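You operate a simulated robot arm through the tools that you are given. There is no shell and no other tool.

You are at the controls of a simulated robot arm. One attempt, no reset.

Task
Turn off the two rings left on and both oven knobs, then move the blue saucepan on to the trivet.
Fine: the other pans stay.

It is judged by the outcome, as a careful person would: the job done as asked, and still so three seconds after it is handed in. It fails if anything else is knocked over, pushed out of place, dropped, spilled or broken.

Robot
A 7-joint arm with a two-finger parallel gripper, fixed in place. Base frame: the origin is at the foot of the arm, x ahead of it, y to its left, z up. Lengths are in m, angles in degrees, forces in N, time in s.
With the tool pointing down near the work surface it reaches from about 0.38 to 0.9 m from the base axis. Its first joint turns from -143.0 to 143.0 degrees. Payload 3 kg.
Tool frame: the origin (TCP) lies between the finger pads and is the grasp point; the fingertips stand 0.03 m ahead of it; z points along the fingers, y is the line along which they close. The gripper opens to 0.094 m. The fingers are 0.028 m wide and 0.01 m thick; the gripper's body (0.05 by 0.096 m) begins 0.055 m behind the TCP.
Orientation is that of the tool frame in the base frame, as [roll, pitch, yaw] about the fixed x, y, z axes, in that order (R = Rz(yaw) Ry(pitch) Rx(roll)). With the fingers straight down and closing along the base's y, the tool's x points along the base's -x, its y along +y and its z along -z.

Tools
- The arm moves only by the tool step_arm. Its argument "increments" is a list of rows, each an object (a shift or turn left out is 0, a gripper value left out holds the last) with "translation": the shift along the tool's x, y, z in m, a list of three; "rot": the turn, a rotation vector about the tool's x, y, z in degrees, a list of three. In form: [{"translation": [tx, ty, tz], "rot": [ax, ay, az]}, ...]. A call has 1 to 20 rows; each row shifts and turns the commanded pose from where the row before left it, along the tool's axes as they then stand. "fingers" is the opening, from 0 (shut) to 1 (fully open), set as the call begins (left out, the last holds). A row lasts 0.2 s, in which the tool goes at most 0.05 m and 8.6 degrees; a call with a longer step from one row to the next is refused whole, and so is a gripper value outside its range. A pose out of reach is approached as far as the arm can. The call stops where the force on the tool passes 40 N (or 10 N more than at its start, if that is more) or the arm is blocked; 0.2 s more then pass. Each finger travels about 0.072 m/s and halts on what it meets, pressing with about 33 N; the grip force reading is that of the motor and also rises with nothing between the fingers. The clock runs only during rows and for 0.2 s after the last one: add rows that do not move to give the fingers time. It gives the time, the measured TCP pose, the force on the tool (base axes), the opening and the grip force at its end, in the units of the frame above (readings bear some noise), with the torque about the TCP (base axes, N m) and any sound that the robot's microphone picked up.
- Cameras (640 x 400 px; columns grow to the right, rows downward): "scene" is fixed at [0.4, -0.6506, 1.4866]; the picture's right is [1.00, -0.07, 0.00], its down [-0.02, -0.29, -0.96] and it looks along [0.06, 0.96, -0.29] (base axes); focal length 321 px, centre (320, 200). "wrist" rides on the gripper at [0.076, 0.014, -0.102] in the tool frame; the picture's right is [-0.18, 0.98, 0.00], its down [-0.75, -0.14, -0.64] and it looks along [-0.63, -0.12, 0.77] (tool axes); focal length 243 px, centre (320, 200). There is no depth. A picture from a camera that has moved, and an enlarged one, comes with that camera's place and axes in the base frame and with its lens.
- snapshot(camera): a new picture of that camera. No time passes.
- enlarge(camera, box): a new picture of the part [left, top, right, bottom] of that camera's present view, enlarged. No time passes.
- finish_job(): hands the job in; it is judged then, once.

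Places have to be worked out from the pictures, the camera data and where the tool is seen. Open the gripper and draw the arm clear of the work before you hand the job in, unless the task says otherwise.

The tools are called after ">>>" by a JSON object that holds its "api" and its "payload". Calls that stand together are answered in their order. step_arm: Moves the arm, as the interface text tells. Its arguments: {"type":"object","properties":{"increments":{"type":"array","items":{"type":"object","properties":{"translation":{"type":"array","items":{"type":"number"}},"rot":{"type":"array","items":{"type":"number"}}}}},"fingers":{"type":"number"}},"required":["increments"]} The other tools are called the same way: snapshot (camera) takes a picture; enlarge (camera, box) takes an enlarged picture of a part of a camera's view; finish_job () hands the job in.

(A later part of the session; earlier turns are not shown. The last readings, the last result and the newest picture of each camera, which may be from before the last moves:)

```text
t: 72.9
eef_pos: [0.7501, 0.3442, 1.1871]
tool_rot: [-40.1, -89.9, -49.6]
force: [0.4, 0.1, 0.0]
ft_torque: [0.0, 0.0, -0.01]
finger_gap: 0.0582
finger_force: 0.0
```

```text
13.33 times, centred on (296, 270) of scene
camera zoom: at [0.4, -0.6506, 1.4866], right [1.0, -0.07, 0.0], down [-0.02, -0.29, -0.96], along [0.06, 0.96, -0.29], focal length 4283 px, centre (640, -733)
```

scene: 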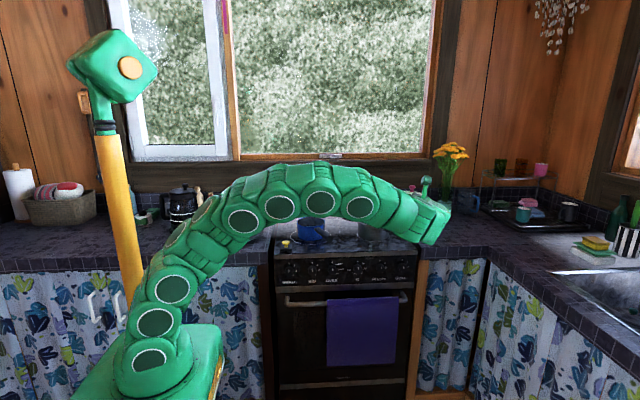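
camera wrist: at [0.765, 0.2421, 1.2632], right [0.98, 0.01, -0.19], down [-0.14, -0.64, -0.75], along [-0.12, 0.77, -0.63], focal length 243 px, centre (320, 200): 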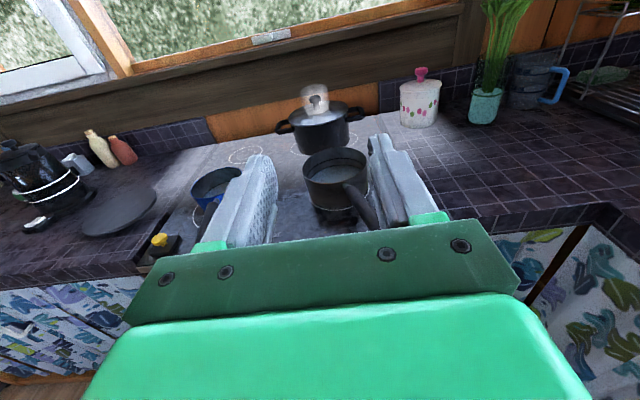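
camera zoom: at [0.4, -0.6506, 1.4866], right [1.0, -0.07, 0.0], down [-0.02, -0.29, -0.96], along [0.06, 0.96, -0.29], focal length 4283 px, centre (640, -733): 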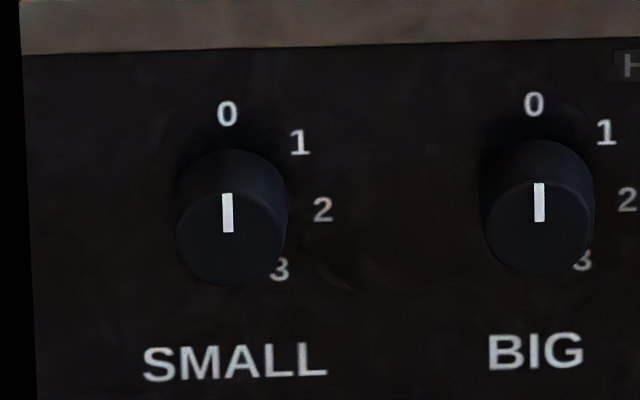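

All four knobs read exactly 0. Now the saucepan: I'll move left at this height to x≈0.50 and take a look at pan, handle, and trivet.

>>> {"api": "step_arm", "payload": {"increments": [{"translation": [0, -0.045, 0]}, {"translation": [0, -0.045, 0]}, {"translation": [0, -0.045, 0]}, {"translation": [0, -0.045, 0]}, {"translation": [0, -0.045, 0]}, {"translation": [0, -0.045, 0]}, {"translation": [0, -0.04, 0]}], "fingers": 1}}

>>> {"api": "snapshot", "payload": {"camera": "wrist"}}

>>> {"api": "enlarge", "payload": {"camera": "wrist", "box": [170, 80, 490, 280]}}

```text
t: 74.5
eef_pos: [0.4381, 0.3413, 1.1887]
tool_rot: [-45.7, -89.9, -43.9]
force: [-1.0, -0.4, -0.3]
ft_torque: [0.01, -0.01, 0.02]
finger_gap: 0.0939
finger_force: 0.0
```

```text
taken
camera wrist: at [0.4514, 0.2387, 1.2643], right [0.98, 0.01, -0.19], down [-0.14, -0.64, -0.75], along [-0.12, 0.77, -0.63], focal length 243 px, centre (320, 200)
```

wrist: 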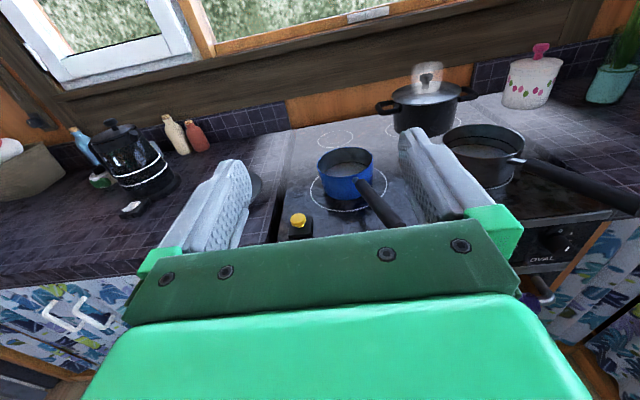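

```text
2.00 times, centred on (330, 180) of wrist
camera zoom: at [0.4514, 0.2387, 1.2643], right [0.98, 0.01, -0.19], down [-0.14, -0.64, -0.75], along [-0.12, 0.77, -0.63], focal length 485 px, centre (300, 240)
```

zoom: 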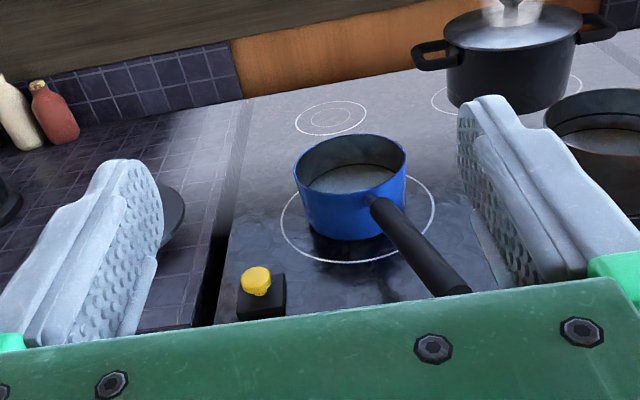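

The pan holds some liquid, so I'll keep it level. Next I'll pitch the tool 45° down and move forward, at z≈1.19 and above everything, for an overhead view.

>>> {"api": "step_arm", "payload": {"increments": [{"rot": [0, -7.5, 0]}, {"rot": [0, -7.5, 0]}, {"rot": [0, -7.5, 0]}, {"rot": [0, -7.5, 0]}, {"rot": [0, -7.5, 0]}, {"rot": [0, -7.5, 0]}, {"translation": [0.03, 0, 0.03]}, {"translation": [0.03, 0, 0.03]}, {"translation": [0.03, 0, 0.03]}, {"translation": [0.03, 0, 0.03]}, {"translation": [0.03, 0, 0.03]}]}}

>>> {"api": "snapshot", "payload": {"camera": "wrist"}}

>>> {"api": "snapshot", "payload": {"camera": "scene"}}

```text
t: 76.9
eef_pos: [0.4359, 0.5557, 1.1867]
tool_rot: [-179.8, -45.0, 90.1]
force: [0.4, 0.5, 0.5]
ft_torque: [-0.01, 0.03, 0.01]
finger_gap: 0.0939
finger_force: 0.0
```

```text
taken
camera wrist: at [0.4504, 0.5377, 1.3116], right [0.98, -0.13, -0.13], down [-0.14, -0.99, -0.08], along [-0.12, 0.1, -0.99], focal length 243 px, centre (320, 200)
```

wrist: 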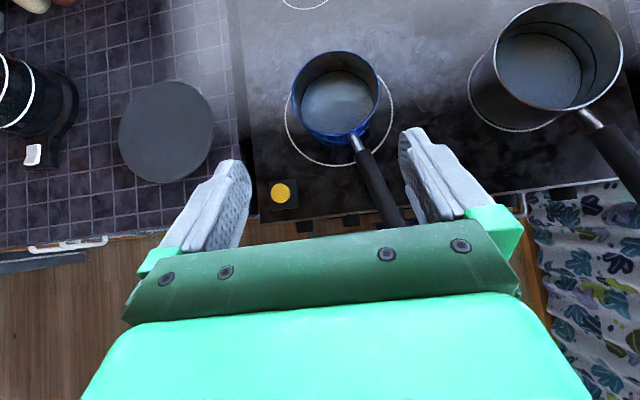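

```text
taken
```

scene: 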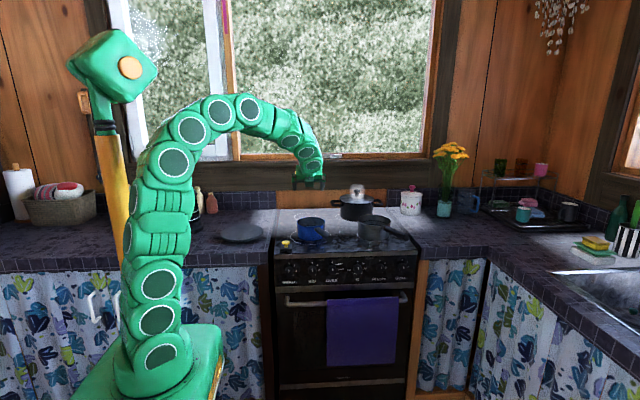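

Excellent overhead view. I'll enlarge the pan and handle, and the trivet.

>>> {"api": "enlarge", "payload": {"camera": "wrist", "box": [260, 30, 440, 240]}}

>>> {"api": "enlarge", "payload": {"camera": "wrist", "box": [90, 50, 250, 210]}}

>>> {"api": "enlarge", "payload": {"camera": "scene", "box": [210, 205, 350, 265]}}

```text
1.90 times, centred on (350, 135) of wrist
camera zoom: at [0.4504, 0.5377, 1.3116], right [0.98, -0.13, -0.13], down [-0.14, -0.99, -0.08], along [-0.12, 0.1, -0.99], focal length 462 px, centre (263, 324)
```

zoom: 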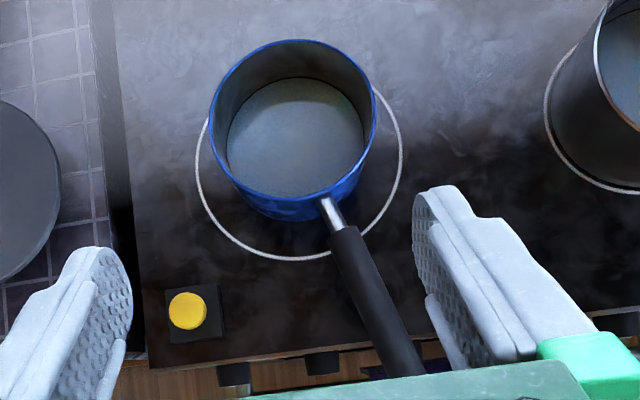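

```text
2.50 times, centred on (170, 130) of wrist
camera zoom: at [0.4504, 0.5377, 1.3116], right [0.98, -0.13, -0.13], down [-0.14, -0.99, -0.08], along [-0.12, 0.1, -0.99], focal length 606 px, centre (695, 375)
```

zoom: 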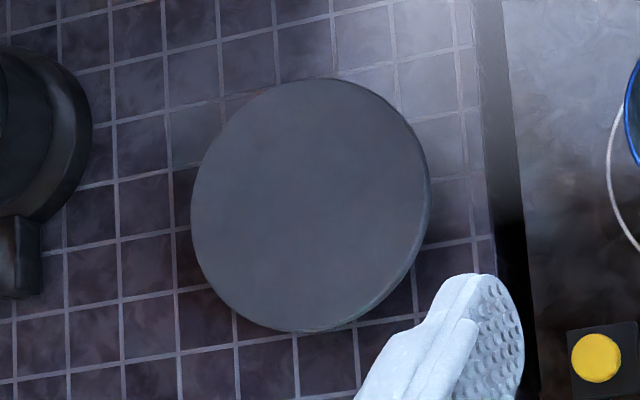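

```text
4.57 times, centred on (280, 235) of scene
camera zoom: at [0.4, -0.6506, 1.4866], right [1.0, -0.07, 0.0], down [-0.02, -0.29, -0.96], along [0.06, 0.96, -0.29], focal length 1468 px, centre (503, 40)
```

zoom: 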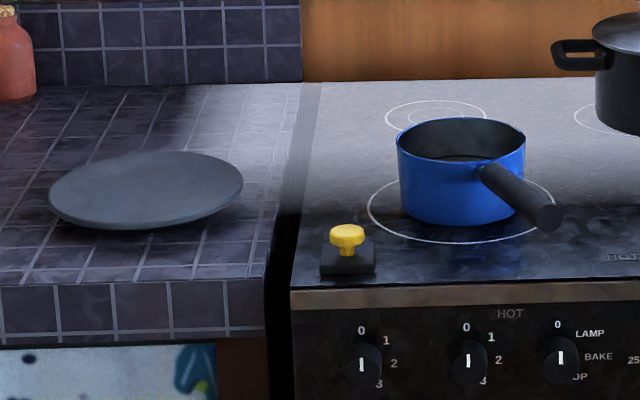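

The views agree on these positions: the pan centre is about (0.452, 0.728) with its rim at z≈0.963. The black handle starts at about (0.477, 0.633, 0.962) and runs along (0.249, −0.968). The trivet centre is about (0.135, 0.743) with its top at z≈0.915. I'll turn the tool straight down, align the closing direction across the handle, and hover above the grip point.

>>> {"api": "step_arm", "payload": {"increments": [{"rot": [0, -7.5, 0]}, {"rot": [0, -7.5, 0]}, {"rot": [0, -7.5, 0]}, {"rot": [0, -7.5, 0]}, {"rot": [0, -7.5, 0]}, {"rot": [0, -7.5, 0]}, {"rot": [0, 0, -7.2]}, {"rot": [0, 0, -7.2]}, {"translation": [0.025, 0.03, 0]}, {"translation": [0.0236, 0.029, 0]}, {"translation": [0, 0, 0.04]}, {"translation": [0, 0, 0.04]}, {"translation": [0, 0, 0.037]}], "fingers": 0.7}}

>>> {"api": "snapshot", "payload": {"camera": "wrist"}}

>>> {"api": "snapshot", "payload": {"camera": "scene"}}

>>> {"api": "enlarge", "payload": {"camera": "scene", "box": [240, 170, 400, 270]}}

```text
t: 79.7
eef_pos: [0.4704, 0.6041, 1.07]
tool_rot: [-179.9, 0.0, 104.7]
force: [0.0, -0.2, -0.3]
ft_torque: [0.03, 0.01, -0.02]
finger_gap: 0.066
finger_force: 0.1
out of reach, approached as far as the arm can: row 10
```

```text
taken
camera wrist: at [0.4644, 0.6814, 1.1722], right [1.0, 0.07, 0.0], down [0.06, -0.76, 0.64], along [0.04, -0.64, -0.77], focal length 243 px, centre (320, 200)
```

wrist: 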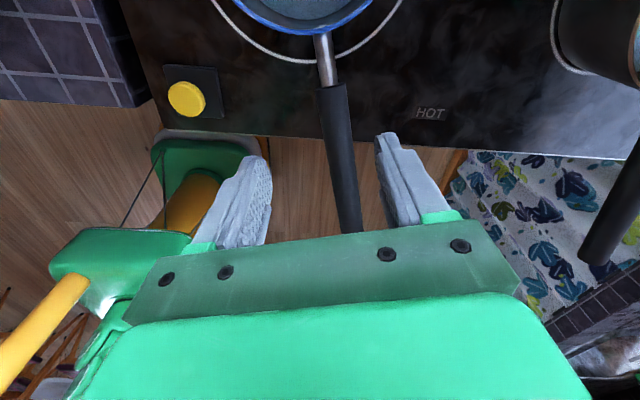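

```text
taken
```

scene: 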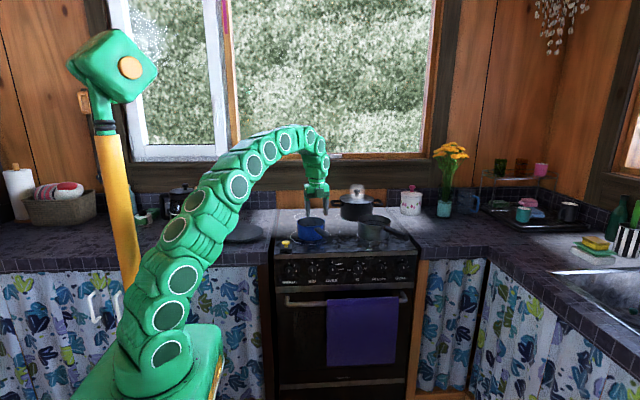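

```text
4.00 times, centred on (320, 220) of scene
camera zoom: at [0.4, -0.6506, 1.4866], right [1.0, -0.07, 0.0], down [-0.02, -0.29, -0.96], along [0.06, 0.96, -0.29], focal length 1285 px, centre (320, 120)
```

zoom: 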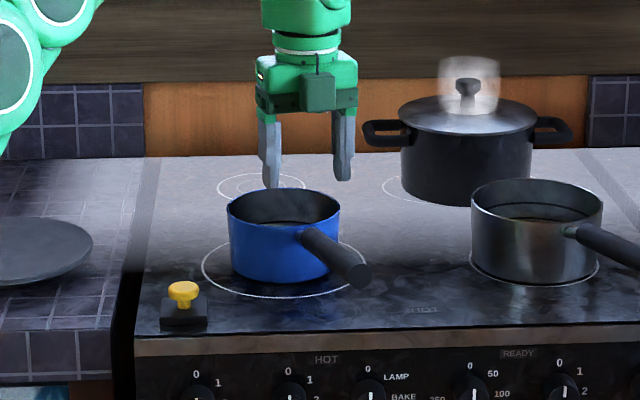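

The handle lies between the fingers, offset about 13 mm to +tool-y, and the grip point needs about 6 mm toward the pan. I'll correct that and lower to just above the handle.

>>> {"api": "step_arm", "payload": {"increments": [{"translation": [0.006, 0.013, 0.02]}, {"translation": [0, 0, 0.02]}, {"translation": [0, 0, 0.015]}]}}

>>> {"api": "snapshot", "payload": {"camera": "wrist"}}

>>> {"api": "enlarge", "payload": {"camera": "scene", "box": [270, 190, 370, 252]}}

```text
t: 80.5
eef_pos: [0.4802, 0.6092, 1.0143]
tool_rot: [-180.0, -0.1, 104.7]
force: [-0.6, -0.1, -0.5]
ft_torque: [0.01, -0.03, -0.01]
finger_gap: 0.0656
finger_force: 0.1
```

```text
taken
camera wrist: at [0.4754, 0.6871, 1.116], right [1.0, 0.07, 0.0], down [0.05, -0.77, 0.64], along [0.04, -0.64, -0.77], focal length 243 px, centre (320, 200)
```

wrist: 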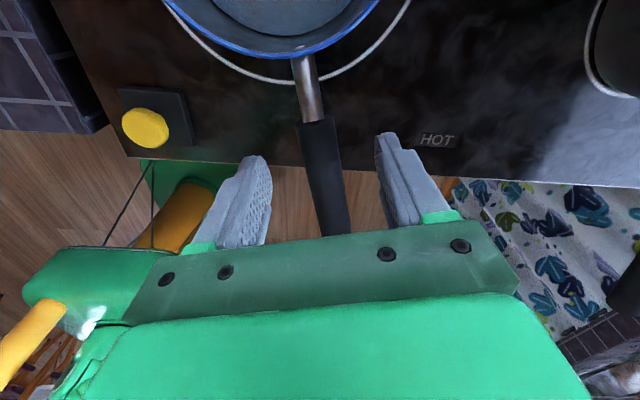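

```text
6.40 times, centred on (320, 221) of scene
camera zoom: at [0.4, -0.6506, 1.4866], right [1.0, -0.07, 0.0], down [-0.02, -0.29, -0.96], along [0.06, 0.96, -0.29], focal length 2056 px, centre (320, 66)
```

zoom: 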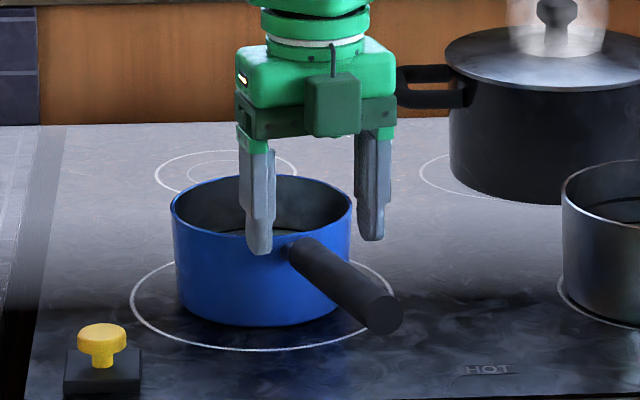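

The handle is centred beneath the TCP in both views, with the grip point about 17 mm past the start of the black handle. I'll lower 50 mm to the handle's height.

>>> {"api": "step_arm", "payload": {"increments": [{"translation": [0, 0, 0.02]}, {"translation": [0, 0, 0.015]}, {"translation": [0, 0, 0.01]}, {"translation": [0, 0, 0.005]}]}}

>>> {"api": "snapshot", "payload": {"camera": "wrist"}}

>>> {"api": "enlarge", "payload": {"camera": "scene", "box": [270, 190, 370, 252]}}

```text
t: 81.5
eef_pos: [0.4809, 0.6105, 0.9641]
tool_rot: [-179.9, -0.2, 104.8]
force: [0.8, -0.2, -0.2]
ft_torque: [0.0, 0.01, 0.0]
finger_gap: 0.0659
finger_force: 0.0
```

```text
taken
camera wrist: at [0.4753, 0.6876, 1.0655], right [1.0, 0.07, 0.0], down [0.05, -0.77, 0.64], along [0.04, -0.64, -0.77], focal length 243 px, centre (320, 200)
```

wrist: 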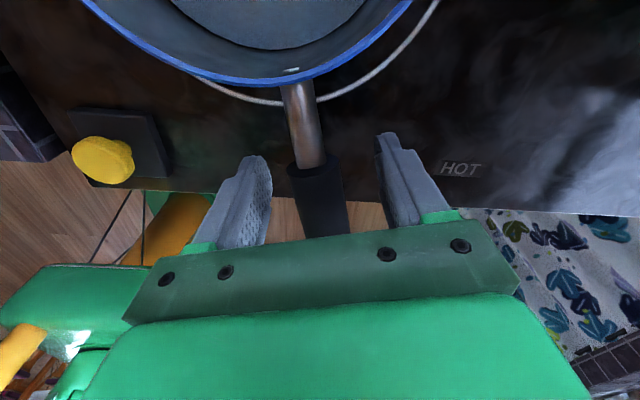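

```text
6.40 times, centred on (320, 221) of scene
camera zoom: at [0.4, -0.6506, 1.4866], right [1.0, -0.07, 0.0], down [-0.02, -0.29, -0.96], along [0.06, 0.96, -0.29], focal length 2056 px, centre (320, 66)
```

zoom: 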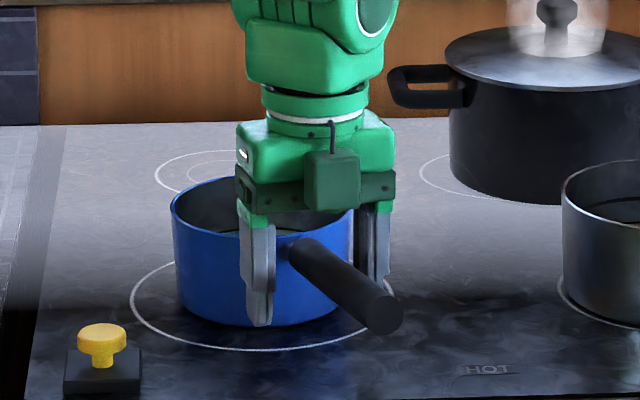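

The handle is centred between the fingers at TCP depth, and they'll grip just past the black handle's start. Closing now.

>>> {"api": "step_arm", "payload": {"increments": [{}, {}, {}, {}], "fingers": 0}}

>>> {"api": "snapshot", "payload": {"camera": "wrist"}}

```text
t: 82.5
eef_pos: [0.4811, 0.6108, 0.9644]
tool_rot: [180.0, -0.1, 104.7]
force: [0.0, -1.4, -0.2]
ft_torque: [-0.02, 0.03, 0.15]
finger_gap: 0.029
finger_force: 32.6
```

```text
taken
camera wrist: at [0.4753, 0.6876, 1.0657], right [1.0, 0.07, 0.0], down [0.06, -0.77, 0.64], along [0.04, -0.64, -0.77], focal length 243 px, centre (320, 200)
```

wrist: 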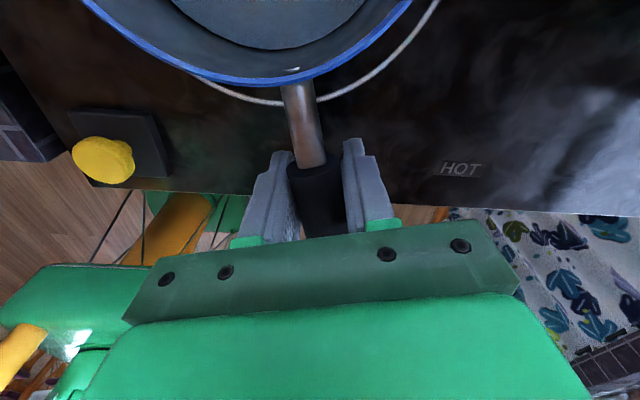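

Firm grip (29 mm gap, 32.6 N). I'll do a slow test lift of 12 mm to check for tilt or slip.

>>> {"api": "step_arm", "payload": {"increments": [{"translation": [0, 0, -0.003]}, {"translation": [0, 0, -0.003]}, {"translation": [0, 0, -0.003]}, {"translation": [0, 0, -0.003]}, {}]}}

>>> {"api": "snapshot", "payload": {"camera": "wrist"}}

>>> {"api": "enlarge", "payload": {"camera": "scene", "box": [270, 190, 370, 252]}}

```text
t: 83.7
eef_pos: [0.4802, 0.6122, 0.9768]
tool_rot: [-179.9, -0.1, 104.7]
force: [-1.0, -1.2, 3.4]
ft_torque: [0.03, 0.49, 0.15]
finger_gap: 0.0283
finger_force: 32.8
```

```text
taken
camera wrist: at [0.4754, 0.6888, 1.079], right [1.0, 0.07, 0.0], down [0.06, -0.77, 0.64], along [0.04, -0.64, -0.77], focal length 243 px, centre (320, 200)
```

wrist: 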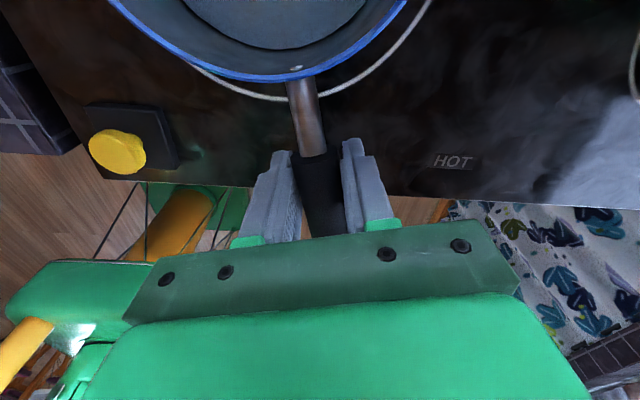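

```text
6.40 times, centred on (320, 221) of scene
camera zoom: at [0.4, -0.6506, 1.4866], right [1.0, -0.07, 0.0], down [-0.02, -0.29, -0.96], along [0.06, 0.96, -0.29], focal length 2056 px, centre (320, 66)
```

zoom: 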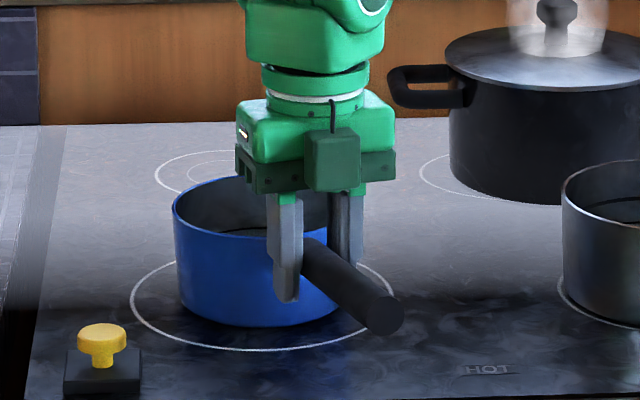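

The readings show almost no weight (+3 N), and the pan hasn't clearly risen. I'm looking closely at what happened at the grip.

>>> {"api": "enlarge", "payload": {"camera": "wrist", "box": [220, 60, 420, 240]}}

>>> {"api": "enlarge", "payload": {"camera": "scene", "box": [290, 205, 345, 240]}}

```text
2.22 times, centred on (320, 150) of wrist
camera zoom: at [0.4754, 0.6888, 1.079], right [1.0, 0.07, 0.0], down [0.06, -0.77, 0.64], along [0.04, -0.64, -0.77], focal length 539 px, centre (320, 311)
```

zoom: 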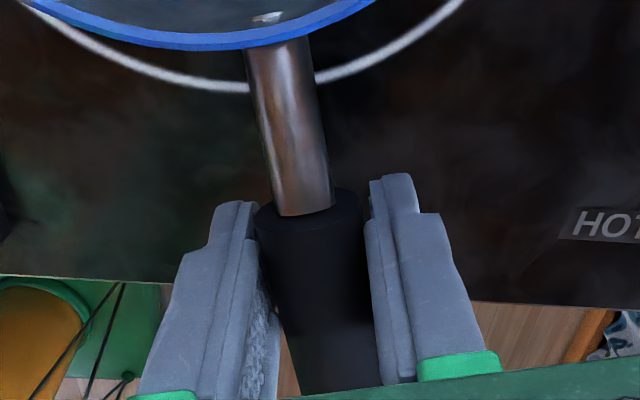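

```text
11.43 times, centred on (318, 222) of scene
camera zoom: at [0.4, -0.6506, 1.4866], right [1.0, -0.07, 0.0], down [-0.02, -0.29, -0.96], along [0.06, 0.96, -0.29], focal length 3671 px, centre (349, -57)
```

zoom: 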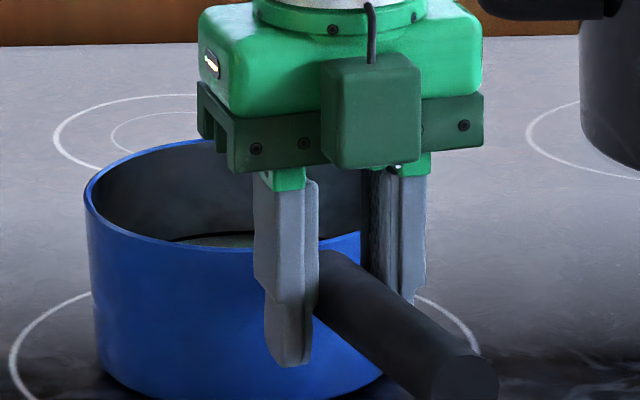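

The pan stayed put while the fingers slid up the handle. I'll go back down while holding and repeat with single tiny lifts, reading the force each time.

>>> {"api": "step_arm", "payload": {"increments": [{}, {}], "fingers": 0.5}}

>>> {"api": "step_arm", "payload": {"increments": [{"translation": [0, 0, 0.006]}, {"translation": [0, 0, 0.006]}, {"translation": [0, 0, 0.003]}, {}]}}

>>> {"api": "step_arm", "payload": {"increments": [{}, {}, {}, {}], "fingers": 0}}

>>> {"api": "step_arm", "payload": {"increments": [{"translation": [0, 0, -0.002]}]}}

>>> {"api": "step_arm", "payload": {"increments": [{"translation": [0, 0, -0.002]}]}}

```text
t: 84.3
eef_pos: [0.4804, 0.6112, 0.9763]
tool_rot: [-179.9, -0.2, 104.7]
force: [-0.1, -0.9, 0.2]
ft_torque: [-0.03, -0.03, 0.01]
finger_gap: 0.0472
finger_force: 0.1
```

```text
t: 85.3
eef_pos: [0.481, 0.6114, 0.9602]
tool_rot: [180.0, -0.1, 104.6]
force: [0.3, 0.2, 0.1]
ft_torque: [0.02, 0.01, 0.0]
finger_gap: 0.047
finger_force: 0.1
```

```text
t: 86.3
eef_pos: [0.4824, 0.6112, 0.961]
tool_rot: [-179.9, 0.0, 104.7]
force: [-0.3, -1.9, 0.2]
ft_torque: [-0.04, 0.01, 0.14]
finger_gap: 0.0287
finger_force: 32.8
```

```text
t: 86.7
eef_pos: [0.4819, 0.6111, 0.9619]
tool_rot: [-179.9, -0.1, 104.6]
force: [0.6, 0.7, -0.6]
ft_torque: [-0.45, -0.1, 0.0]
finger_gap: 0.0288
finger_force: 32.6
```

```text
t: 87.1
eef_pos: [0.4803, 0.6109, 0.9652]
tool_rot: [-179.9, -0.1, 104.6]
force: [0.2, 0.1, -6.1]
ft_torque: [-0.47, -0.15, -0.01]
finger_gap: 0.0287
finger_force: 33.3
```

Now the grip is carrying load: −6 N and −0.47 N·m about x. I'll continue lifting in 2 mm steps, watching force and pan.

>>> {"api": "step_arm", "payload": {"increments": [{"translation": [0, 0, -0.002]}]}}

>>> {"api": "step_arm", "payload": {"increments": [{"translation": [0, 0, -0.002]}]}}

>>> {"api": "step_arm", "payload": {"increments": [{"translation": [0, 0, -0.002]}]}}

>>> {"api": "enlarge", "payload": {"camera": "scene", "box": [270, 190, 370, 252]}}

>>> {"api": "enlarge", "payload": {"camera": "wrist", "box": [220, 60, 420, 240]}}

```text
t: 87.5
eef_pos: [0.4819, 0.6115, 0.9666]
tool_rot: [-179.9, -0.1, 104.6]
force: [0.5, -0.1, -6.1]
ft_torque: [-0.48, -0.13, 0.02]
finger_gap: 0.0289
finger_force: 33.0
```

```text
t: 87.9
eef_pos: [0.4826, 0.6109, 0.9689]
tool_rot: [-179.9, -0.1, 104.7]
force: [-0.3, -0.6, -6.7]
ft_torque: [-0.46, -0.12, 0.02]
finger_gap: 0.029
finger_force: 33.2
```

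```text
t: 88.3
eef_pos: [0.481, 0.6091, 0.9701]
tool_rot: [-179.9, -0.1, 104.6]
force: [0.4, -0.1, -5.7]
ft_torque: [-0.48, -0.09, 0.0]
finger_gap: 0.0289
finger_force: 32.8
```

```text
6.40 times, centred on (320, 221) of scene
camera zoom: at [0.4, -0.6506, 1.4866], right [1.0, -0.07, 0.0], down [-0.02, -0.29, -0.96], along [0.06, 0.96, -0.29], focal length 2056 px, centre (320, 66)
```

zoom: 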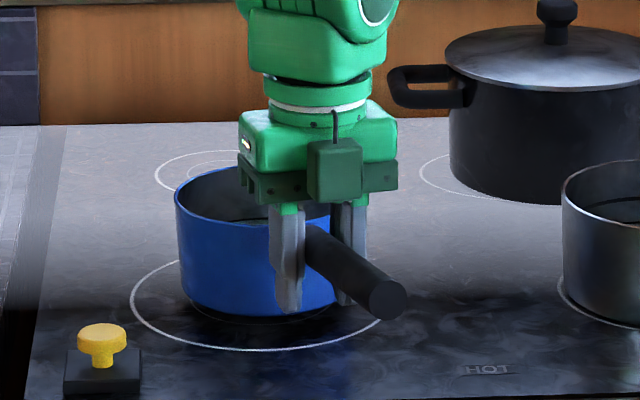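

```text
2.22 times, centred on (320, 150) of wrist
camera zoom: at [0.477, 0.6876, 1.0723], right [1.0, 0.07, 0.0], down [0.06, -0.77, 0.64], along [0.04, -0.64, -0.77], focal length 539 px, centre (320, 311)
```

zoom: 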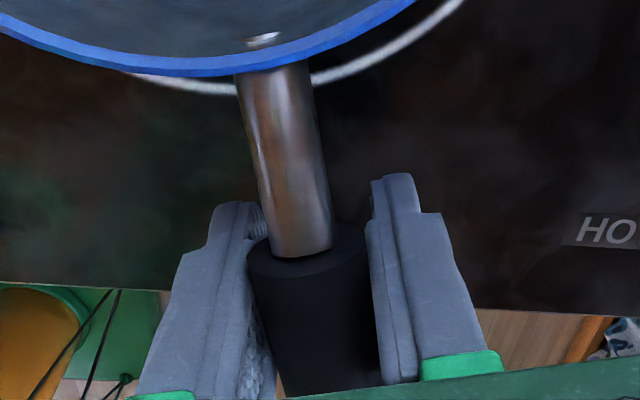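

The pan is off the hob and level-looking, carrying about 6 N (0.6 kg) and 0.48 N·m. Since the earlier grip slipped, I'll set it back down gently and re-grip a few mm deeper for more margin before carrying it.

>>> {"api": "step_arm", "payload": {"increments": [{"translation": [0, 0, 0.002]}, {"translation": [0, 0, 0.002]}, {"translation": [0, 0, 0.002]}, {"translation": [0, 0, 0.002]}]}}

>>> {"api": "step_arm", "payload": {"increments": [{"translation": [0, 0, 0.001]}]}}

```text
t: 89.3
eef_pos: [0.4833, 0.6109, 0.9623]
tool_rot: [-179.9, -0.1, 104.8]
force: [-0.2, 0.1, -5.3]
ft_torque: [-0.49, -0.12, -0.02]
finger_gap: 0.0289
finger_force: 32.6
```

```text
t: 89.7
eef_pos: [0.4821, 0.6113, 0.9627]
tool_rot: [-180.0, -0.1, 104.5]
force: [0.2, -1.5, -0.5]
ft_torque: [0.36, 0.14, 0.01]
finger_gap: 0.0289
finger_force: 33.3
```

It's back on the hob (force ≈ 0). I'll open, lower 5 mm, and re-grip.

>>> {"api": "step_arm", "payload": {"increments": [{}, {}], "fingers": 0.5}}

>>> {"api": "step_arm", "payload": {"increments": [{"translation": [0.001, 0, 0.003]}, {"translation": [0, 0, 0.002]}, {}]}}

>>> {"api": "enlarge", "payload": {"camera": "wrist", "box": [220, 60, 420, 240]}}

>>> {"api": "enlarge", "payload": {"camera": "scene", "box": [270, 190, 370, 252]}}

```text
t: 90.3
eef_pos: [0.4816, 0.6116, 0.9625]
tool_rot: [-179.9, -0.1, 104.7]
force: [1.2, 0.1, -0.4]
ft_torque: [-0.01, 0.0, 0.0]
finger_gap: 0.0471
finger_force: 0.0
```

```text
t: 91.1
eef_pos: [0.4811, 0.6117, 0.9576]
tool_rot: [-179.9, 0.0, 104.6]
force: [-0.1, -0.1, -0.4]
ft_torque: [0.0, -0.02, 0.0]
finger_gap: 0.047
finger_force: 0.1
```

```text
2.22 times, centred on (320, 150) of wrist
camera zoom: at [0.4765, 0.6896, 1.0594], right [1.0, 0.07, 0.0], down [0.05, -0.77, 0.64], along [0.04, -0.64, -0.77], focal length 539 px, centre (320, 311)
```

zoom: 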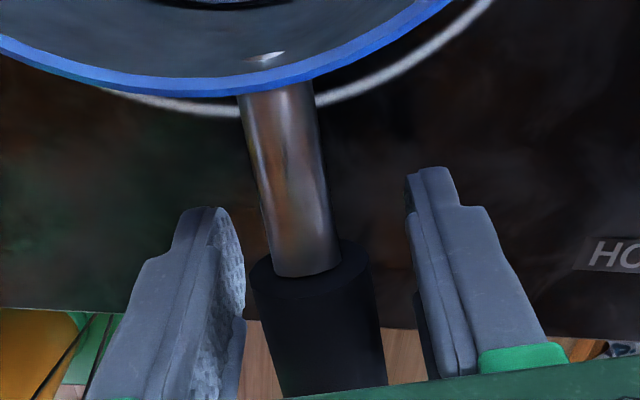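

```text
6.40 times, centred on (320, 221) of scene
camera zoom: at [0.4, -0.6506, 1.4866], right [1.0, -0.07, 0.0], down [-0.02, -0.29, -0.96], along [0.06, 0.96, -0.29], focal length 2056 px, centre (320, 66)
```

zoom: 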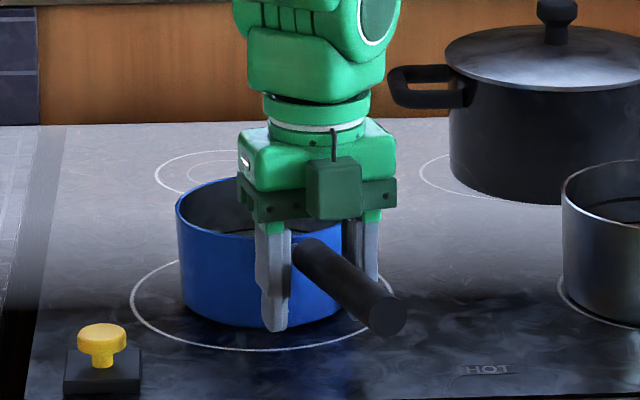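

Fingers are centred on the handle, but about a third of the pads overhang the thin stem. I'll shift 6 mm back along the handle for full contact, then close.

>>> {"api": "step_arm", "payload": {"increments": [{"translation": [-0.006, 0, 0]}, {}]}}

>>> {"api": "step_arm", "payload": {"increments": [{}, {}, {}, {}, {}], "fingers": 0}}

>>> {"api": "step_arm", "payload": {"increments": [{"translation": [0, 0, -0.0015]}]}}

>>> {"api": "step_arm", "payload": {"increments": [{"translation": [0, 0, -0.0015]}]}}

>>> {"api": "step_arm", "payload": {"increments": [{"translation": [0, 0, -0.002]}, {"translation": [0, 0, -0.002]}]}}

>>> {"api": "enlarge", "payload": {"camera": "scene", "box": [270, 190, 370, 252]}}

```text
t: 91.7
eef_pos: [0.4827, 0.6053, 0.9572]
tool_rot: [-179.9, 0.0, 104.6]
force: [-0.4, -0.2, -0.3]
ft_torque: [0.04, 0.01, 0.0]
finger_gap: 0.0468
finger_force: 0.0
```

```text
t: 92.9
eef_pos: [0.4827, 0.6059, 0.9568]
tool_rot: [-179.8, -0.1, 104.6]
force: [1.7, -1.3, 1.3]
ft_torque: [-0.01, 0.0, -0.11]
finger_gap: 0.0289
finger_force: 33.2
```

```text
t: 93.3
eef_pos: [0.4831, 0.6056, 0.9589]
tool_rot: [-179.9, 0.0, 104.7]
force: [0.2, -0.3, -0.8]
ft_torque: [-0.48, -0.1, -0.01]
finger_gap: 0.0289
finger_force: 33.1
```

```text
t: 93.7
eef_pos: [0.4834, 0.6061, 0.9604]
tool_rot: [-179.9, -0.1, 104.6]
force: [0.5, 0.6, -5.0]
ft_torque: [-0.48, -0.09, 0.01]
finger_gap: 0.0289
finger_force: 32.6
```

```text
t: 94.3
eef_pos: [0.4826, 0.6053, 0.9642]
tool_rot: [-179.9, -0.1, 104.6]
force: [0.2, 0.3, -5.7]
ft_torque: [-0.52, -0.13, 0.01]
finger_gap: 0.0291
finger_force: 32.8
```

```text
6.40 times, centred on (320, 221) of scene
camera zoom: at [0.4, -0.6506, 1.4866], right [1.0, -0.07, 0.0], down [-0.02, -0.29, -0.96], along [0.06, 0.96, -0.29], focal length 2056 px, centre (320, 66)
```

zoom: 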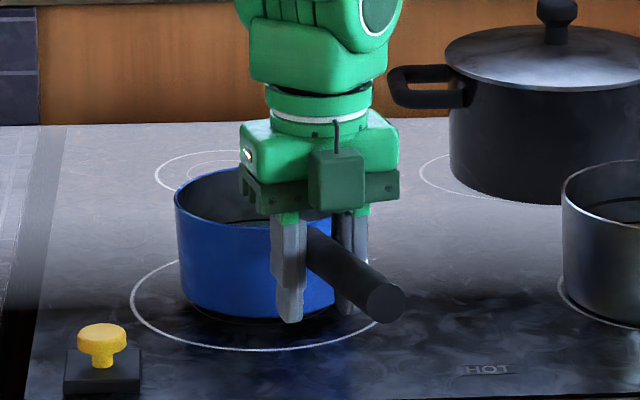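

A steady hold: about 6 N and 0.5 N·m with the pan level. I'll lift gradually to about 60 mm clearance so everything passes above the yellow plunger.

>>> {"api": "step_arm", "payload": {"increments": [{"translation": [0, 0, -0.002]}, {"translation": [0, 0, -0.003]}, {"translation": [0, 0, -0.003]}, {"translation": [0, 0, -0.003]}, {"translation": [0, 0, -0.003]}, {"translation": [0, 0, -0.003]}, {"translation": [0, 0, -0.003]}]}}

>>> {"api": "enlarge", "payload": {"camera": "scene", "box": [270, 190, 370, 252]}}

>>> {"api": "enlarge", "payload": {"camera": "wrist", "box": [220, 60, 420, 240]}}

```text
t: 95.9
eef_pos: [0.4821, 0.6052, 0.9832]
tool_rot: [-179.9, 0.0, 104.7]
force: [0.3, 1.1, -6.8]
ft_torque: [-0.48, -0.14, 0.01]
finger_gap: 0.029
finger_force: 32.7
```

```text
6.40 times, centred on (320, 221) of scene
camera zoom: at [0.4, -0.6506, 1.4866], right [1.0, -0.07, 0.0], down [-0.02, -0.29, -0.96], along [0.06, 0.96, -0.29], focal length 2056 px, centre (320, 66)
```

zoom: 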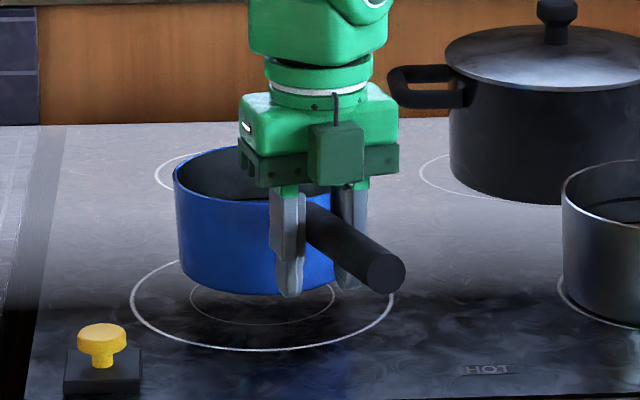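

```text
2.22 times, centred on (320, 150) of wrist
camera zoom: at [0.4772, 0.6834, 1.0853], right [1.0, 0.07, 0.0], down [0.06, -0.77, 0.64], along [0.04, -0.64, -0.77], focal length 539 px, centre (320, 311)
```

zoom: 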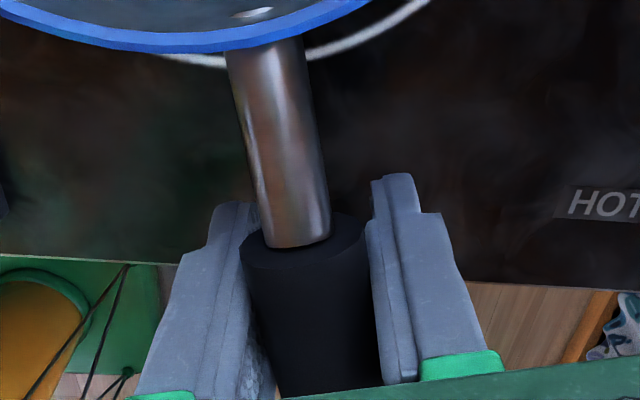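

The pan is clearly lifted and level with no slip. I'll continue up to TCP z≈1.015.

>>> {"api": "step_arm", "payload": {"increments": [{"translation": [0, 0, -0.003]}, {"translation": [0, 0, -0.004]}, {"translation": [0, 0, -0.005]}, {"translation": [0, 0, -0.005]}, {"translation": [0, 0, -0.005]}, {"translation": [0, 0, -0.004]}, {"translation": [0, 0, -0.003]}, {"translation": [0, 0, -0.002]}]}}

>>> {"api": "enlarge", "payload": {"camera": "scene", "box": [220, 180, 360, 260]}}

```text
t: 97.7
eef_pos: [0.4837, 0.6055, 1.015]
tool_rot: [-179.9, -0.2, 104.7]
force: [0.7, 0.3, -6.5]
ft_torque: [-0.45, -0.15, 0.04]
finger_gap: 0.0291
finger_force: 32.8
```

```text
4.57 times, centred on (290, 220) of scene
camera zoom: at [0.4, -0.6506, 1.4866], right [1.0, -0.07, 0.0], down [-0.02, -0.29, -0.96], along [0.06, 0.96, -0.29], focal length 1468 px, centre (457, 109)
```

zoom: 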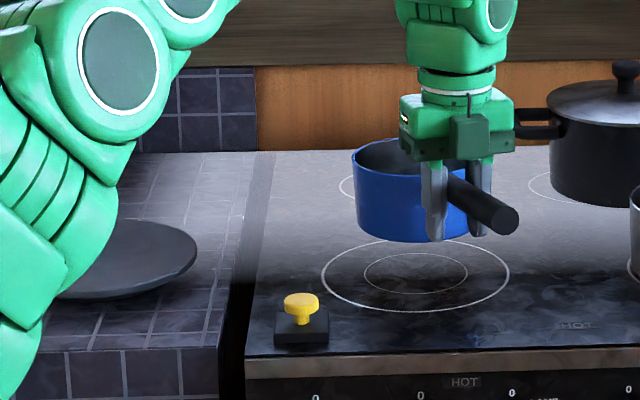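

Holding well and level at 58 mm clearance. The pan centre is at about (0.454, 0.720), so it needs to move (−0.319, +0.023) to be over the trivet. I'll carry it smoothly with gentle ramps, first half now.

>>> {"api": "step_arm", "payload": {"increments": [{"translation": [0.00097, -0.00284, 0]}, {"translation": [0.00161, -0.00473, 0]}, {"translation": [0.00226, -0.00663, 0]}, {"translation": [0.0029, -0.00852, 0]}, {"translation": [0.00355, -0.01041, 0]}, {"translation": [0.00387, -0.01136, 0]}, {"translation": [0.00387, -0.01136, 0]}, {"translation": [0.00387, -0.01136, 0]}, {"translation": [0.00387, -0.01136, 0]}, {"translation": [0.00387, -0.01136, 0]}, {"translation": [0.00387, -0.01136, 0]}, {"translation": [0.00387, -0.01136, 0]}, {"translation": [0.00387, -0.01136, 0]}, {"translation": [0.00355, -0.01041, 0]}, {"translation": [0.0029, -0.00852, 0]}, {"translation": [0.00226, -0.00663, 0]}, {"translation": [0.00161, -0.00473, 0]}, {"translation": [0.00097, -0.00284, 0]}]}}

>>> {"api": "snapshot", "payload": {"camera": "scene"}}

>>> {"api": "enlarge", "payload": {"camera": "scene", "box": [200, 180, 340, 260]}}

>>> {"api": "snapshot", "payload": {"camera": "wrist"}}

```text
t: 101.5
eef_pos: [0.3173, 0.6203, 1.0155]
tool_rot: [-179.8, 0.0, 104.7]
force: [-0.7, -0.3, -5.0]
ft_torque: [-0.47, -0.14, 0.01]
finger_gap: 0.0289
finger_force: 32.9
```

```text
taken
```

scene: 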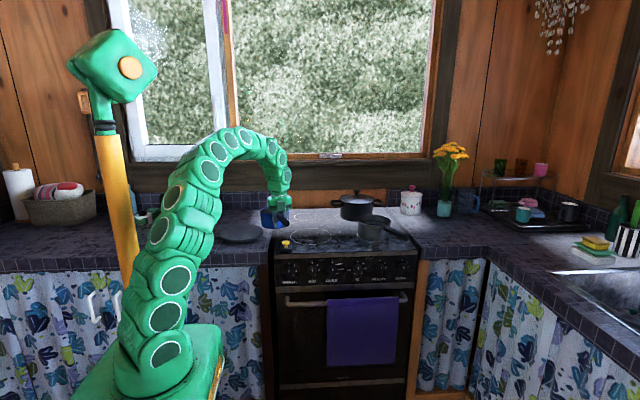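

```text
4.57 times, centred on (270, 220) of scene
camera zoom: at [0.4, -0.6506, 1.4866], right [1.0, -0.07, 0.0], down [-0.02, -0.29, -0.96], along [0.06, 0.96, -0.29], focal length 1468 px, centre (549, 109)
```

zoom: 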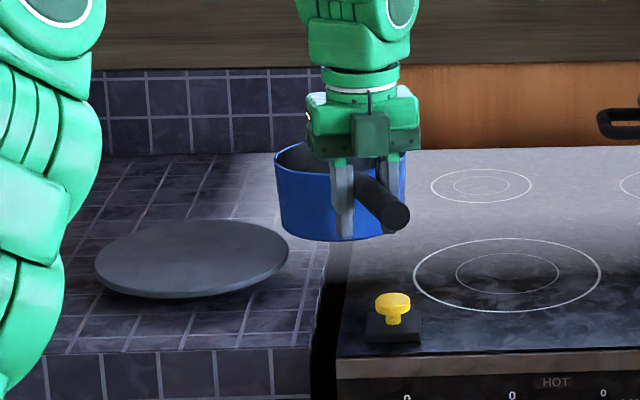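

```text
taken
camera wrist: at [0.3115, 0.6976, 1.1182], right [1.0, 0.07, 0.0], down [0.06, -0.77, 0.64], along [0.04, -0.64, -0.77], focal length 243 px, centre (320, 200)
```

wrist: 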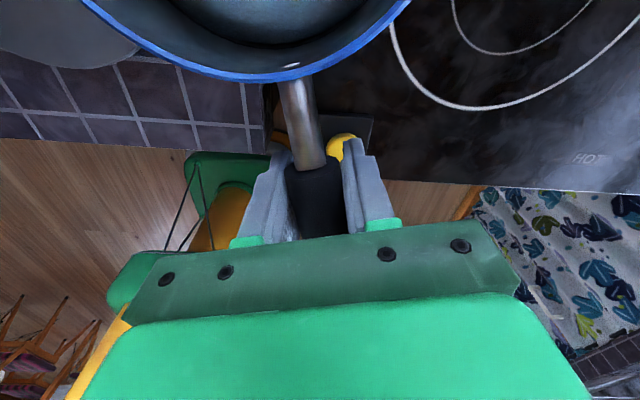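

The transport is smooth and the pan level. The trivet centre is about (0.134, 0.746), so I'll carry the remaining (−0.153, +0.012) with the same gentle profile.

>>> {"api": "step_arm", "payload": {"increments": [{"translation": [0.00098, -0.00284, 0]}, {"translation": [0.00163, -0.00473, 0]}, {"translation": [0.00228, -0.00662, 0]}, {"translation": [0.00293, -0.00851, 0]}, {"translation": [0.00359, -0.01041, 0]}, {"translation": [0.00391, -0.01135, 0]}, {"translation": [0.00391, -0.01135, 0]}, {"translation": [0.00391, -0.01135, 0]}, {"translation": [0.00391, -0.01135, 0]}, {"translation": [0.00391, -0.01135, 0]}, {"translation": [0.00391, -0.01135, 0]}, {"translation": [0.00391, -0.01135, 0]}, {"translation": [0.00359, -0.01041, 0]}, {"translation": [0.00293, -0.00851, 0]}, {"translation": [0.00228, -0.00662, 0]}, {"translation": [0.0013, -0.00378, 0]}, {"translation": [0.00098, -0.00284, 0]}]}}

>>> {"api": "snapshot", "payload": {"camera": "scene"}}

>>> {"api": "enlarge", "payload": {"camera": "scene", "box": [180, 180, 320, 260]}}

>>> {"api": "snapshot", "payload": {"camera": "wrist"}}

```text
t: 105.1
eef_pos: [0.165, 0.6304, 1.0164]
tool_rot: [180.0, -0.1, 104.7]
force: [-0.9, 0.5, -6.1]
ft_torque: [-0.49, -0.09, 0.0]
finger_gap: 0.029
finger_force: 32.8
```

```text
taken
```

scene: 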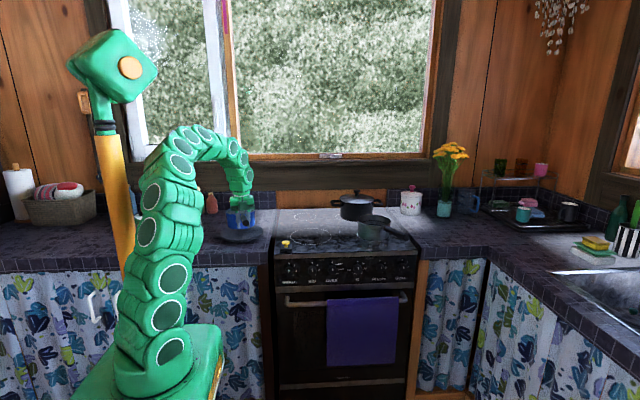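

```text
4.57 times, centred on (250, 220) of scene
camera zoom: at [0.4, -0.6506, 1.4866], right [1.0, -0.07, 0.0], down [-0.02, -0.29, -0.96], along [0.06, 0.96, -0.29], focal length 1468 px, centre (640, 109)
```

zoom: 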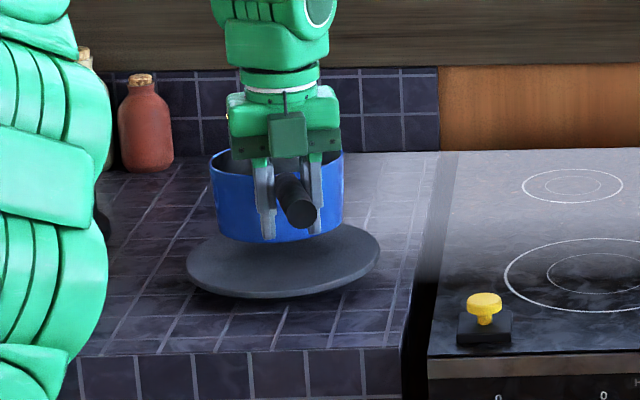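

```text
taken
camera wrist: at [0.1587, 0.7073, 1.118], right [1.0, 0.07, 0.0], down [0.06, -0.77, 0.64], along [0.04, -0.64, -0.77], focal length 243 px, centre (320, 200)
```

wrist: 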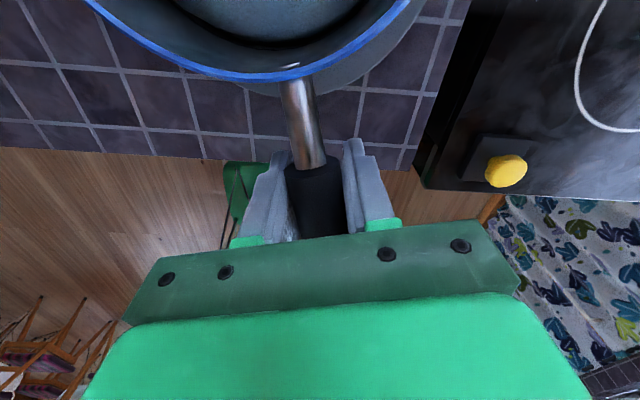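

The pan is over the trivet, aligned within a few mm in x. I'll lower it gently, stopping above the expected contact at TCP z≈0.98.

>>> {"api": "step_arm", "payload": {"increments": [{"translation": [0, 0, 0.002]}, {"translation": [0, 0, 0.003]}, {"translation": [0, 0, 0.004]}, {"translation": [0, 0, 0.004]}, {"translation": [0, 0, 0.004]}, {"translation": [0, 0, 0.003]}, {"translation": [0, 0, 0.002]}, {"translation": [0, 0, 0.002]}]}}

>>> {"api": "enlarge", "payload": {"camera": "scene", "box": [200, 190, 300, 252]}}

>>> {"api": "snapshot", "payload": {"camera": "wrist"}}

```text
t: 106.9
eef_pos: [0.166, 0.629, 0.99]
tool_rot: [-179.9, -0.1, 104.6]
force: [-0.2, 0.4, -5.8]
ft_torque: [-0.46, -0.13, 0.02]
finger_gap: 0.0289
finger_force: 33.1
```

```text
6.40 times, centred on (250, 221) of scene
camera zoom: at [0.4, -0.6506, 1.4866], right [1.0, -0.07, 0.0], down [-0.02, -0.29, -0.96], along [0.06, 0.96, -0.29], focal length 2056 px, centre (768, 66)
```

zoom: 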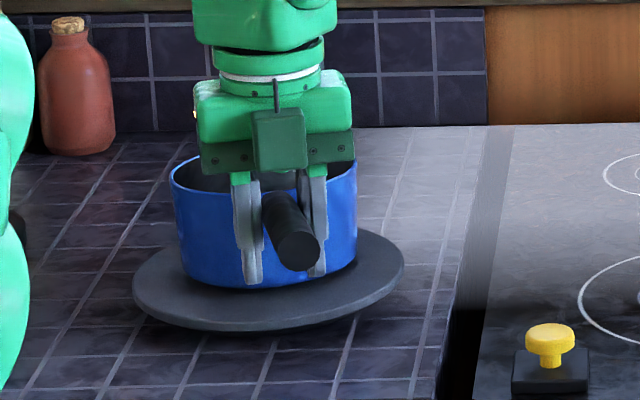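

```text
taken
camera wrist: at [0.1599, 0.7075, 1.0932], right [1.0, 0.07, 0.0], down [0.05, -0.77, 0.64], along [0.04, -0.64, -0.77], focal length 243 px, centre (320, 200)
```

wrist: 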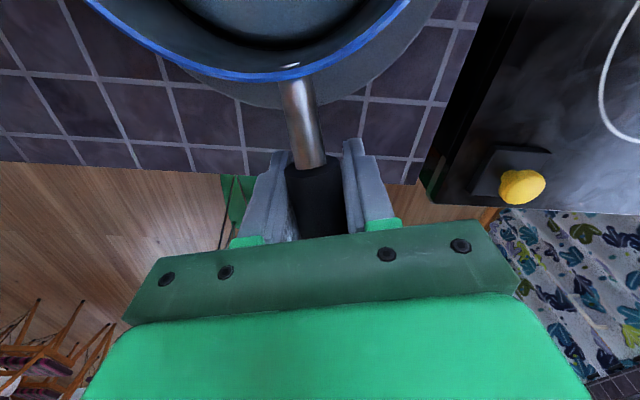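

Aligned over the trivet centre in both directions. I'll lower in small steps and watch for the load transfer.

>>> {"api": "step_arm", "payload": {"increments": [{"translation": [0, 0, 0.002]}, {"translation": [0, 0, 0.002]}, {"translation": [0, 0, 0.0015]}]}}

>>> {"api": "step_arm", "payload": {"increments": [{"translation": [0, 0, 0.0015]}, {"translation": [0, 0, 0.0015]}]}}

>>> {"api": "step_arm", "payload": {"increments": [{"translation": [0, 0, 0.0015]}]}}

>>> {"api": "enlarge", "payload": {"camera": "scene", "box": [200, 190, 300, 252]}}

```text
t: 107.7
eef_pos: [0.1648, 0.6311, 0.9858]
tool_rot: [-179.9, -0.1, 104.7]
force: [1.6, -2.6, 4.8]
ft_torque: [1.02, 0.28, -0.03]
finger_gap: 0.029
finger_force: 32.9
```

```text
t: 108.3
eef_pos: [0.1634, 0.6313, 0.983]
tool_rot: [-179.8, -0.3, 104.7]
force: [1.1, 1.4, 2.3]
ft_torque: [0.88, 0.2, -0.19]
finger_gap: 0.0287
finger_force: 32.6
```

```text
t: 108.7
eef_pos: [0.166, 0.6303, 0.9807]
tool_rot: [-179.9, -0.2, 104.8]
force: [0.7, -3.3, 5.1]
ft_torque: [1.0, 0.22, 0.02]
finger_gap: 0.0289
finger_force: 33.0
```

```text
6.40 times, centred on (250, 221) of scene
camera zoom: at [0.4, -0.6506, 1.4866], right [1.0, -0.07, 0.0], down [-0.02, -0.29, -0.96], along [0.06, 0.96, -0.29], focal length 2056 px, centre (768, 66)
```

zoom: 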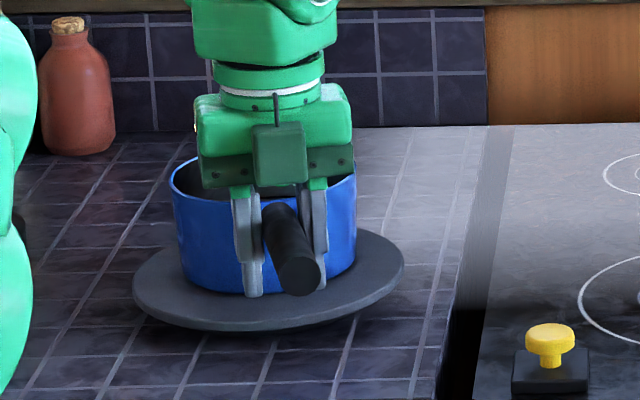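

The pan made contact at TCP z≈0.986, and the handle then rotated slightly in the grip as it lowered. I'll zoom in to see whether the pan is sitting flat before releasing.

>>> {"api": "enlarge", "payload": {"camera": "scene", "box": [216, 208, 268, 246]}}

>>> {"api": "snapshot", "payload": {"camera": "wrist"}}

```text
10.53 times, centred on (242, 227) of scene
camera zoom: at [0.4, -0.6506, 1.4866], right [1.0, -0.07, 0.0], down [-0.02, -0.29, -0.96], along [0.06, 0.96, -0.29], focal length 3381 px, centre (1141, -84)
```

zoom: 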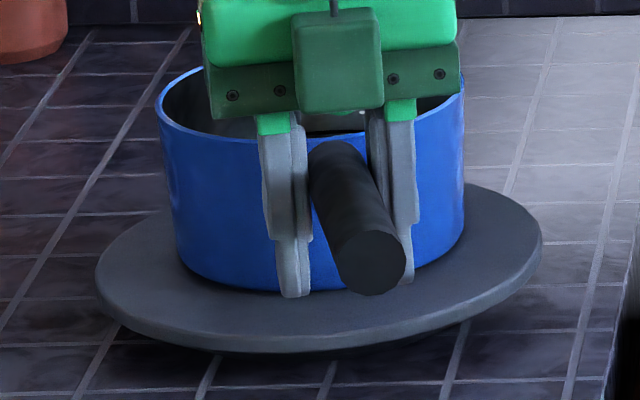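

```text
taken
camera wrist: at [0.1593, 0.7081, 1.0836], right [1.0, 0.07, 0.0], down [0.05, -0.77, 0.64], along [0.04, -0.64, -0.77], focal length 243 px, centre (320, 200)
```

wrist: 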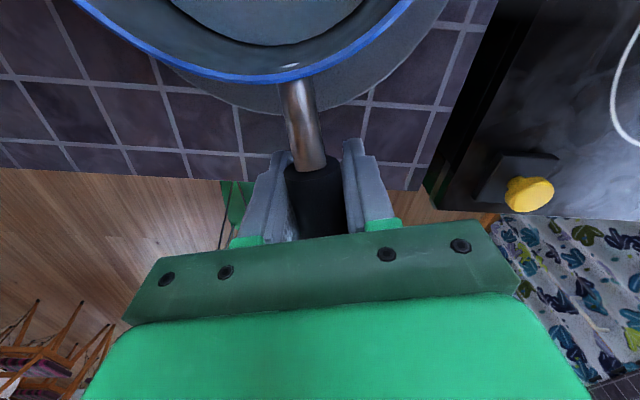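

Comparing the handle-end height with the TCP, the pan is within about 1° of level. I'll lower a millimetre or two more to seat it fully before releasing.

>>> {"api": "step_arm", "payload": {"increments": [{"translation": [0, 0, 0.001]}]}}

>>> {"api": "step_arm", "payload": {"increments": [{"translation": [0, 0, 0.001]}]}}

>>> {"api": "enlarge", "payload": {"camera": "scene", "box": [216, 208, 268, 246]}}

```text
t: 109.1
eef_pos: [0.1649, 0.6306, 0.9812]
tool_rot: [-180.0, 0.0, 104.7]
force: [1.6, -7.6, 16.7]
ft_torque: [0.94, 0.17, -0.01]
finger_gap: 0.0289
finger_force: 32.9
```

```text
t: 109.5
eef_pos: [0.1666, 0.6311, 0.9804]
tool_rot: [-180.0, -0.1, 104.6]
force: [2.8, -12.2, 27.1]
ft_torque: [1.08, 0.19, -0.03]
finger_gap: 0.0288
finger_force: 32.8
```

```text
10.53 times, centred on (242, 227) of scene
camera zoom: at [0.4, -0.6506, 1.4866], right [1.0, -0.07, 0.0], down [-0.02, -0.29, -0.96], along [0.06, 0.96, -0.29], focal length 3381 px, centre (1141, -84)
```

zoom: 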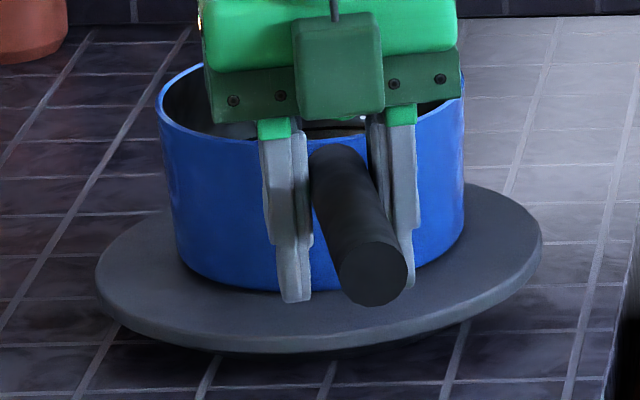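

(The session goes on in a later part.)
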